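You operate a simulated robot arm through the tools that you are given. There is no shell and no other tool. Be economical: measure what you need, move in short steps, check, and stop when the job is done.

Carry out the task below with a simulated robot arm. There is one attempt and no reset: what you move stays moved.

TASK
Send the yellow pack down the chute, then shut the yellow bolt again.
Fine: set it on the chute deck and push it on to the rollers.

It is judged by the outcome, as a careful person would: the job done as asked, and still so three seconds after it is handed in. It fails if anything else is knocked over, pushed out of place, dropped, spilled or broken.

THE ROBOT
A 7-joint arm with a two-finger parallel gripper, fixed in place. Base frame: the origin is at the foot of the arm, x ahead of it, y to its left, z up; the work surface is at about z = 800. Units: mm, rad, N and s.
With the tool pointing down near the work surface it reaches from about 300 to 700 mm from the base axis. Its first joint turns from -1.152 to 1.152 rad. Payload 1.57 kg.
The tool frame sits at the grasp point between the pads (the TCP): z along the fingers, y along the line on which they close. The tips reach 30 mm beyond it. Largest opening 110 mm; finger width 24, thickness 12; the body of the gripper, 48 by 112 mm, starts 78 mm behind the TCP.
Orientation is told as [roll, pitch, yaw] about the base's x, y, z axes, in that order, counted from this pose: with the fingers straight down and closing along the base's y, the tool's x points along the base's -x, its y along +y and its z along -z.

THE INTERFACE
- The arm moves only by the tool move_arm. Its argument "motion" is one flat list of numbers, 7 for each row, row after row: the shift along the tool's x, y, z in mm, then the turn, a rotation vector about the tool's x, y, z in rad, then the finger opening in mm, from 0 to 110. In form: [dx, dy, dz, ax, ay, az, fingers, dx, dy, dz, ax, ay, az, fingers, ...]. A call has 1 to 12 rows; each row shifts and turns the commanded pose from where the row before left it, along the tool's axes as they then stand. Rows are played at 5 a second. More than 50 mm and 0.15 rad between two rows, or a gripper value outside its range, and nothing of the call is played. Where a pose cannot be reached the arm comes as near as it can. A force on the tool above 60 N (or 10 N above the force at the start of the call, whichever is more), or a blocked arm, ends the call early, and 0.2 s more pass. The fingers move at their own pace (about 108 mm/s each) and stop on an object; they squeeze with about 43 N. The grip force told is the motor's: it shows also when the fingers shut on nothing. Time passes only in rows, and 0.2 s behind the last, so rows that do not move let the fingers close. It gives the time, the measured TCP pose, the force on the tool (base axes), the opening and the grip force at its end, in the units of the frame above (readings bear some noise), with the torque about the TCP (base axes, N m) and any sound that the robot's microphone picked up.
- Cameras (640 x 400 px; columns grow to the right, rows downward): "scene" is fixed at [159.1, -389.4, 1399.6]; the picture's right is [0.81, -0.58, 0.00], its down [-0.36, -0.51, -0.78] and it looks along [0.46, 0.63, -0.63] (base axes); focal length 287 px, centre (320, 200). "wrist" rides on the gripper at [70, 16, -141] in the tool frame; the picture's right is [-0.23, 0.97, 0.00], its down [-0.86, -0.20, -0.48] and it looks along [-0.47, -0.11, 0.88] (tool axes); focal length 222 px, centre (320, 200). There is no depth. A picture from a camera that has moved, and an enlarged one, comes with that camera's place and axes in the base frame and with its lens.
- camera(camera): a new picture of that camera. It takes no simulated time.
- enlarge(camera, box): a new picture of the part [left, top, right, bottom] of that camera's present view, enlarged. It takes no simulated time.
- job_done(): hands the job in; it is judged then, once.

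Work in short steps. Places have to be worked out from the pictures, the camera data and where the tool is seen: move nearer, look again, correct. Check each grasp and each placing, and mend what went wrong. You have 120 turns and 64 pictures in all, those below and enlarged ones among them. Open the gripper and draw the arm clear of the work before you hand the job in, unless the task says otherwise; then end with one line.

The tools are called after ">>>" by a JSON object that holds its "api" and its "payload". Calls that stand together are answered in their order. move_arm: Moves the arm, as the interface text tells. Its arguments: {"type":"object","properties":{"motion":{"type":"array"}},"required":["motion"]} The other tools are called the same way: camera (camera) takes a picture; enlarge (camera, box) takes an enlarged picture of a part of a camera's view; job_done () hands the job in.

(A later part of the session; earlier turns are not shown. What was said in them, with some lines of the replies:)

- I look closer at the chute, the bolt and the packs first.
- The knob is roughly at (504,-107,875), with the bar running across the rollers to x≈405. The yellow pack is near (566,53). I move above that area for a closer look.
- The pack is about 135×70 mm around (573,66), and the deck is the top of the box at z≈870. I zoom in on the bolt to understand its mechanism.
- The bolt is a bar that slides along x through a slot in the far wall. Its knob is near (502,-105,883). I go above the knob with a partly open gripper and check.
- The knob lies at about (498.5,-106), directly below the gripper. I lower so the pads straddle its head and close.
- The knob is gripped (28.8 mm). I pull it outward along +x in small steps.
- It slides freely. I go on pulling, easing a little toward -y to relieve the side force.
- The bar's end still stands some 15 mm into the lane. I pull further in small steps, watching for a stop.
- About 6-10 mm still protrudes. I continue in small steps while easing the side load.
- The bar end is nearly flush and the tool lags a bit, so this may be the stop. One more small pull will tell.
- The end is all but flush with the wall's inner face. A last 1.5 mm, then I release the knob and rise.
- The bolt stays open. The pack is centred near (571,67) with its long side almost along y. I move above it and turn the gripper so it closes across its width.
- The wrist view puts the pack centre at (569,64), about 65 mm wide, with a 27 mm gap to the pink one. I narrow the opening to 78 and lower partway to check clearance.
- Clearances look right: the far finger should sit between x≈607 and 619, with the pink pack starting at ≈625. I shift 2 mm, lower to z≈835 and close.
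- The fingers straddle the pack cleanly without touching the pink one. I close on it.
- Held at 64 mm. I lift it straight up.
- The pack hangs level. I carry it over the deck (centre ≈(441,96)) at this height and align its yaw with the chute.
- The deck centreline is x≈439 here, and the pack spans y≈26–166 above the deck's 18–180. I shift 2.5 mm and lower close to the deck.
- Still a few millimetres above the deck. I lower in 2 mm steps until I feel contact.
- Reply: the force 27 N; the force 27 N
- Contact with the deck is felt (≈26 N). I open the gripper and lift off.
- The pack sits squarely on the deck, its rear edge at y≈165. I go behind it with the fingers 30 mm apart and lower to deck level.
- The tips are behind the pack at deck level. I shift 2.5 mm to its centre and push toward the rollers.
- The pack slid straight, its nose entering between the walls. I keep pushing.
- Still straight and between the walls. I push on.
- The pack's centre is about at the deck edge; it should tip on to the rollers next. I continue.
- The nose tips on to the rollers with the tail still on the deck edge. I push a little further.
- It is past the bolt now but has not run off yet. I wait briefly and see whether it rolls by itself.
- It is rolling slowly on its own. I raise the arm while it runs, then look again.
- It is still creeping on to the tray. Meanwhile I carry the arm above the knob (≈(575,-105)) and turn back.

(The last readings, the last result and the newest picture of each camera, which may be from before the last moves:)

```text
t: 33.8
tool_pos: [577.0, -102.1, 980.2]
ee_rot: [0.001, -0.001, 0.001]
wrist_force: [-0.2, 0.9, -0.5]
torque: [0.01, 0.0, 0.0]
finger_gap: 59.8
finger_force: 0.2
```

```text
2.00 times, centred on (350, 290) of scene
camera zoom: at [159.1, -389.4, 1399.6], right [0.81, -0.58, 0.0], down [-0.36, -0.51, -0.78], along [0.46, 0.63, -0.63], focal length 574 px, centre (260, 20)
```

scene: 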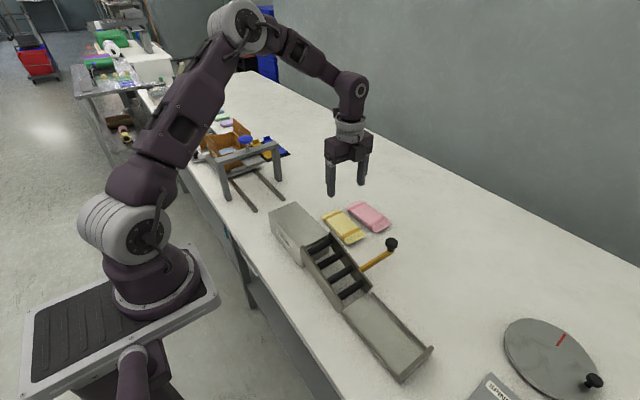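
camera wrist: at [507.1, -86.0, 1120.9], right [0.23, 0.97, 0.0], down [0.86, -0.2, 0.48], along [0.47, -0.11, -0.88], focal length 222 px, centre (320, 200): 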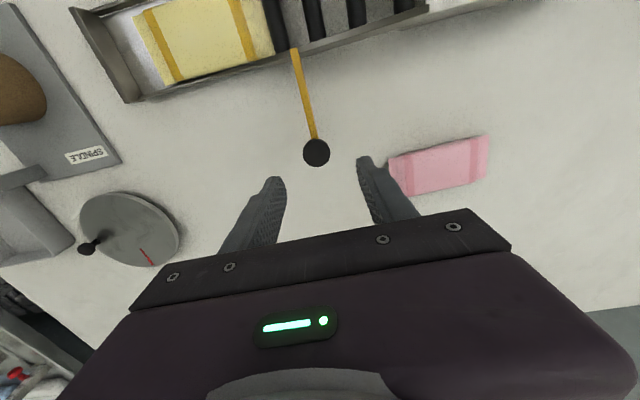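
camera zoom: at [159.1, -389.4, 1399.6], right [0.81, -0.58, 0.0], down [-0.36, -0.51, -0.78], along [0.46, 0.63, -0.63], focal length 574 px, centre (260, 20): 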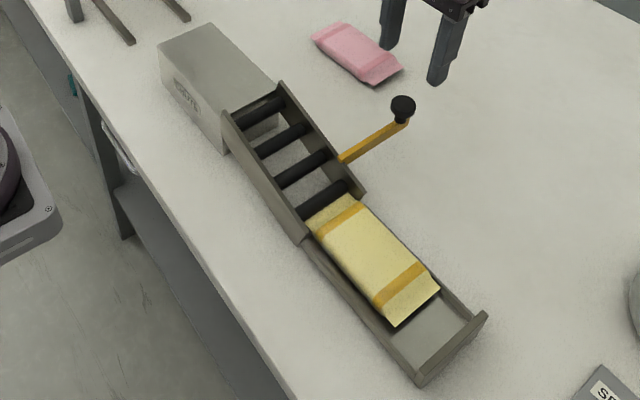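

The pack has run down past the bolt on to the tray. The knob is at (574,-106); I lower on it and grip.

>>> {"api": "move_arm", "payload": {"motion": [2.5, -3.5, 20, 0, 0, 0, 60, 0, 0, 25, 0, 0, 0, 60, 0, 0, 20, 0, 0, 0, 60, 0, 0, 15, 0, 0, 0, 60, 0, 0, 0, 0, 0, 0, 35, 0, 0, 0, 0, 0, 0, 15, 0, 0, 0, 0, 0, 0, 15]}}

>>> {"api": "enlarge", "payload": {"camera": "scene", "box": [260, 190, 440, 390]}}

```text
t: 35.4
tool_pos: [575.3, -106.4, 899.4]
ee_rot: [0.002, 0.0, -0.001]
wrist_force: [0.7, -2.3, -5.4]
torque: [-0.02, -0.39, 0.01]
finger_gap: 29.2
finger_force: 38.7
```

```text
2.00 times, centred on (350, 290) of scene
camera zoom: at [159.2, -389.5, 1399.6], right [0.81, -0.58, 0.0], down [-0.37, -0.51, -0.78], along [0.46, 0.63, -0.63], focal length 574 px, centre (260, 20)
```

zoom: 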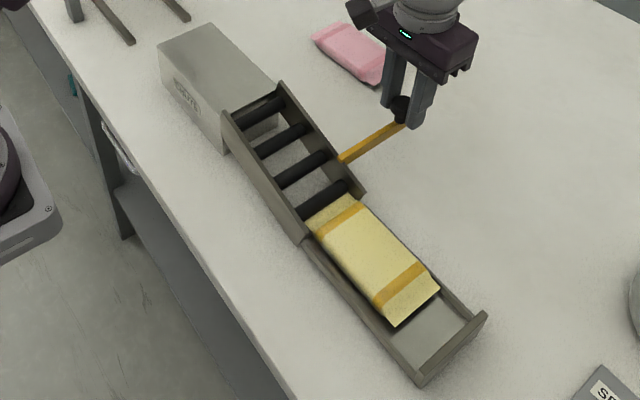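

Knob gripped, and the pack lies still beyond the bolt's path. I slide the bolt shut.

>>> {"api": "move_arm", "payload": {"motion": [8, 0, 0, 0, 0, 0, 15, 10, 0, 0, 0, 0, 0, 15, 10, 0, 0, 0, 0, 0, 15, 10, 0, 0, 0, 0, 0, 15]}}

>>> {"api": "move_arm", "payload": {"motion": [10, 0, 0, 0, 0, 0, 15, 10, 0, 0, 0, 0, 0, 15, 10, 0, 0, 0, 0, 0, 15, 6, 0, 0, 0, 0, 0, 15]}}

>>> {"api": "enlarge", "payload": {"camera": "scene", "box": [300, 230, 400, 330]}}

```text
t: 36.4
tool_pos: [536.7, -104.9, 899.9]
ee_rot: [0.001, 0.002, -0.002]
wrist_force: [1.1, -2.1, -18.5]
torque: [-0.05, -0.61, -0.04]
finger_gap: 28.7
finger_force: 39.3
```

```text
t: 37.4
tool_pos: [500.9, -106.4, 899.9]
ee_rot: [0.001, 0.001, 0.0]
wrist_force: [-0.4, -4.4, -31.8]
torque: [-0.09, 0.11, -0.01]
finger_gap: 28.9
finger_force: 39.0
```

```text
4.00 times, centred on (350, 280) of scene
camera zoom: at [159.6, -389.6, 1399.5], right [0.81, -0.58, 0.0], down [-0.37, -0.51, -0.78], along [0.45, 0.63, -0.63], focal length 1148 px, centre (200, -120)
```

zoom: 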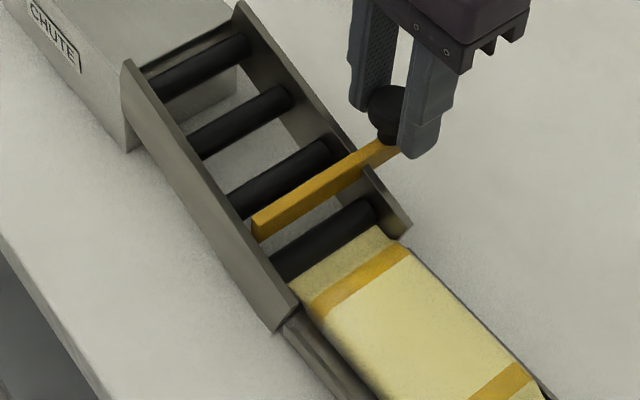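

Nearly home: originally the tool read 498.8 with the bolt shut. I ease down 1 mm to relieve the vertical load and press the last bit to the stop.

>>> {"api": "move_arm", "payload": {"motion": [1.5, 0, 1, 0, 0, 0, 15, 1.5, 0, 0.5, 0, 0, 0, 15, 1, 0, 0, 0, 0, 0, 15, 0, 0, 0, 0, 0, 0, 15]}}

>>> {"api": "enlarge", "payload": {"camera": "scene", "box": [315, 240, 385, 300]}}

```text
t: 38.4
tool_pos: [499.6, -106.3, 901.4]
ee_rot: [-0.002, -0.005, -0.001]
wrist_force: [5.4, 6.2, 32.7]
torque: [0.13, -0.18, 0.02]
finger_gap: 29.1
finger_force: 38.9
```

```text
6.67 times, centred on (350, 270) of scene
camera zoom: at [158.7, -389.1, 1399.7], right [0.81, -0.58, 0.0], down [-0.36, -0.51, -0.78], along [0.46, 0.63, -0.63], focal length 1913 px, centre (120, -267)
```

zoom: 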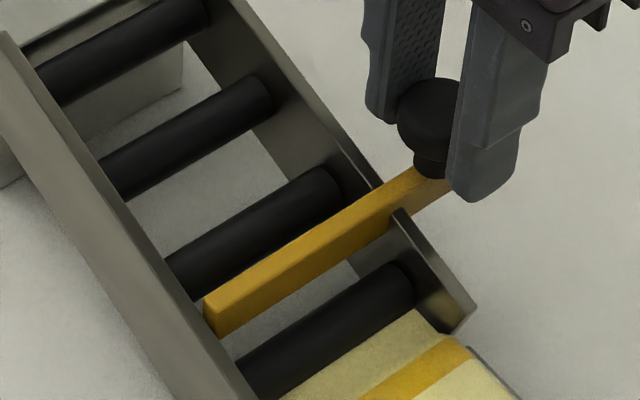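

The bar end is back at exactly its original place against the stop. I release and rise clear.

>>> {"api": "move_arm", "payload": {"motion": [0, 0, -0.8, 0, 0, 0, 15, 0, 0, 0, 0, 0, 0, 30, 0, 0, 0, 0, 0, 0, 55, 0, 0, 0, 0, 0, 0, 60, 0, 0, -30, 0, 0, 0, 60, 0, 0, -40, 0, 0, 0, 60, 0, 0, -45, 0, 0, 0, 60, -20, 40, -20, 0, 0, 0, 60, -20, 40, -10, 0, 0, 0, 60]}}

>>> {"api": "enlarge", "payload": {"camera": "scene", "box": [315, 240, 385, 300]}}

>>> {"api": "enlarge", "payload": {"camera": "scene", "box": [260, 190, 460, 390]}}

>>> {"api": "camera", "payload": {"camera": "wrist"}}

```text
t: 40.4
tool_pos: [536.2, -25.8, 1043.3]
ee_rot: [0.0, 0.0, -0.001]
wrist_force: [0.0, 0.5, -0.1]
torque: [-0.03, 0.0, -0.01]
finger_gap: 60.1
finger_force: 0.0
```

```text
6.67 times, centred on (350, 270) of scene
camera zoom: at [159.0, -389.4, 1399.6], right [0.81, -0.58, 0.0], down [-0.36, -0.51, -0.78], along [0.46, 0.63, -0.63], focal length 1913 px, centre (120, -267)
```

zoom: 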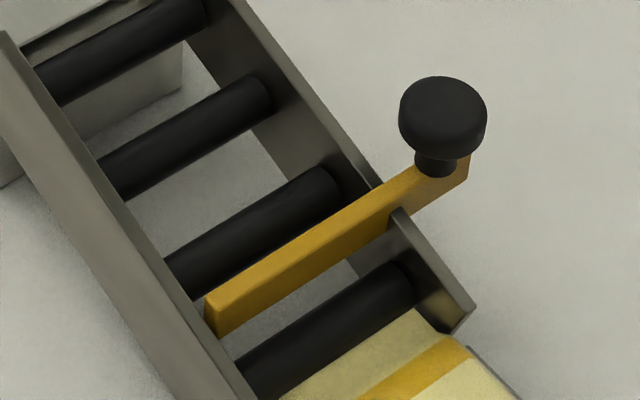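

```text
2.00 times, centred on (360, 290) of scene
camera zoom: at [159.0, -389.4, 1399.6], right [0.81, -0.58, 0.0], down [-0.36, -0.51, -0.78], along [0.46, 0.63, -0.63], focal length 574 px, centre (240, 20)
```

zoom: 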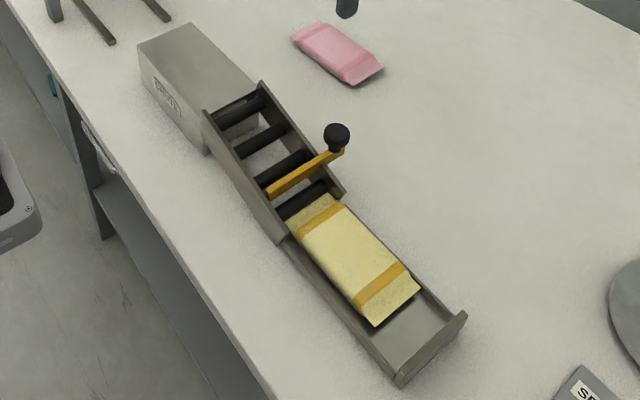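

```text
16 pictures are left
camera wrist: at [465.7, -9.9, 1184.9], right [0.23, 0.97, 0.0], down [0.86, -0.2, 0.48], along [0.47, -0.11, -0.88], focal length 222 px, centre (320, 200)
```

wrist: 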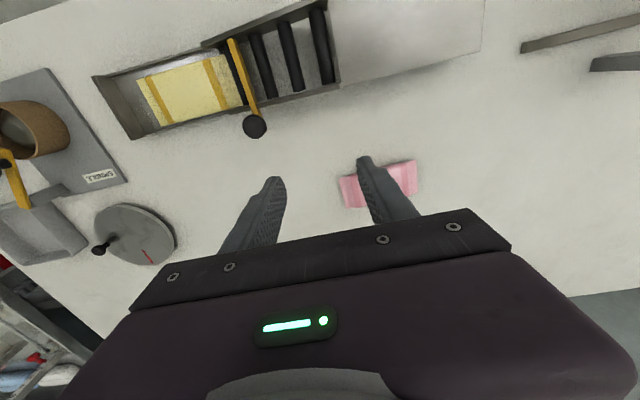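

The bolt is shut as before and the pack is in the tray. I check whether its tail lies fully on the tray.

>>> {"api": "enlarge", "payload": {"camera": "wrist", "box": [90, 20, 270, 150]}}

>>> {"api": "enlarge", "payload": {"camera": "scene", "box": [330, 270, 440, 380]}}

```text
3.08 times, centred on (180, 85) of wrist
camera zoom: at [465.7, -9.9, 1184.9], right [0.23, 0.97, 0.0], down [0.86, -0.2, 0.48], along [0.47, -0.11, -0.88], focal length 684 px, centre (751, 554)
```

zoom: 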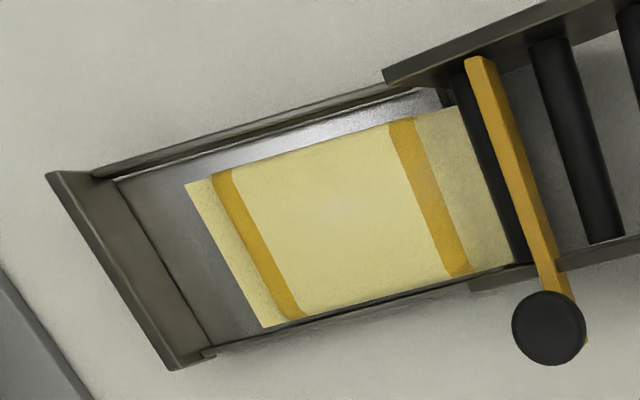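

```text
3.64 times, centred on (385, 325) of scene
camera zoom: at [159.0, -389.4, 1399.6], right [0.81, -0.58, 0.0], down [-0.36, -0.51, -0.78], along [0.46, 0.63, -0.63], focal length 1044 px, centre (84, -254)
```

zoom: 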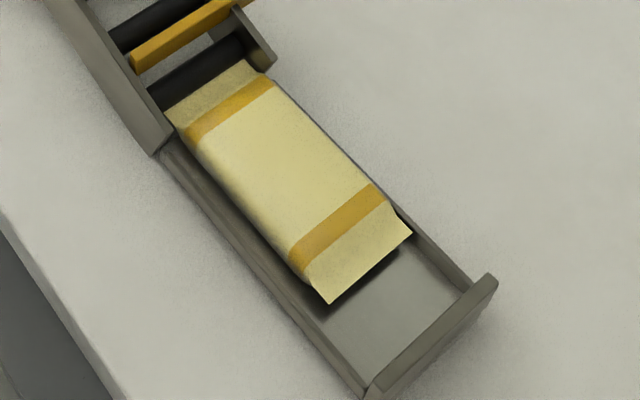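

The pack lies level and still in the tray, with both ends at about z≈822 and wholly past the shut bolt. The pink pack has not moved, and the arm is clear with the gripper open, so I hand in.

>>> {"api": "job_done", "payload": {}}

```text
The job is handed in.
```

The yellow pack went down the chute and lies flat in the tray at the bottom, and the yellow bolt is shut again; nothing else was moved.
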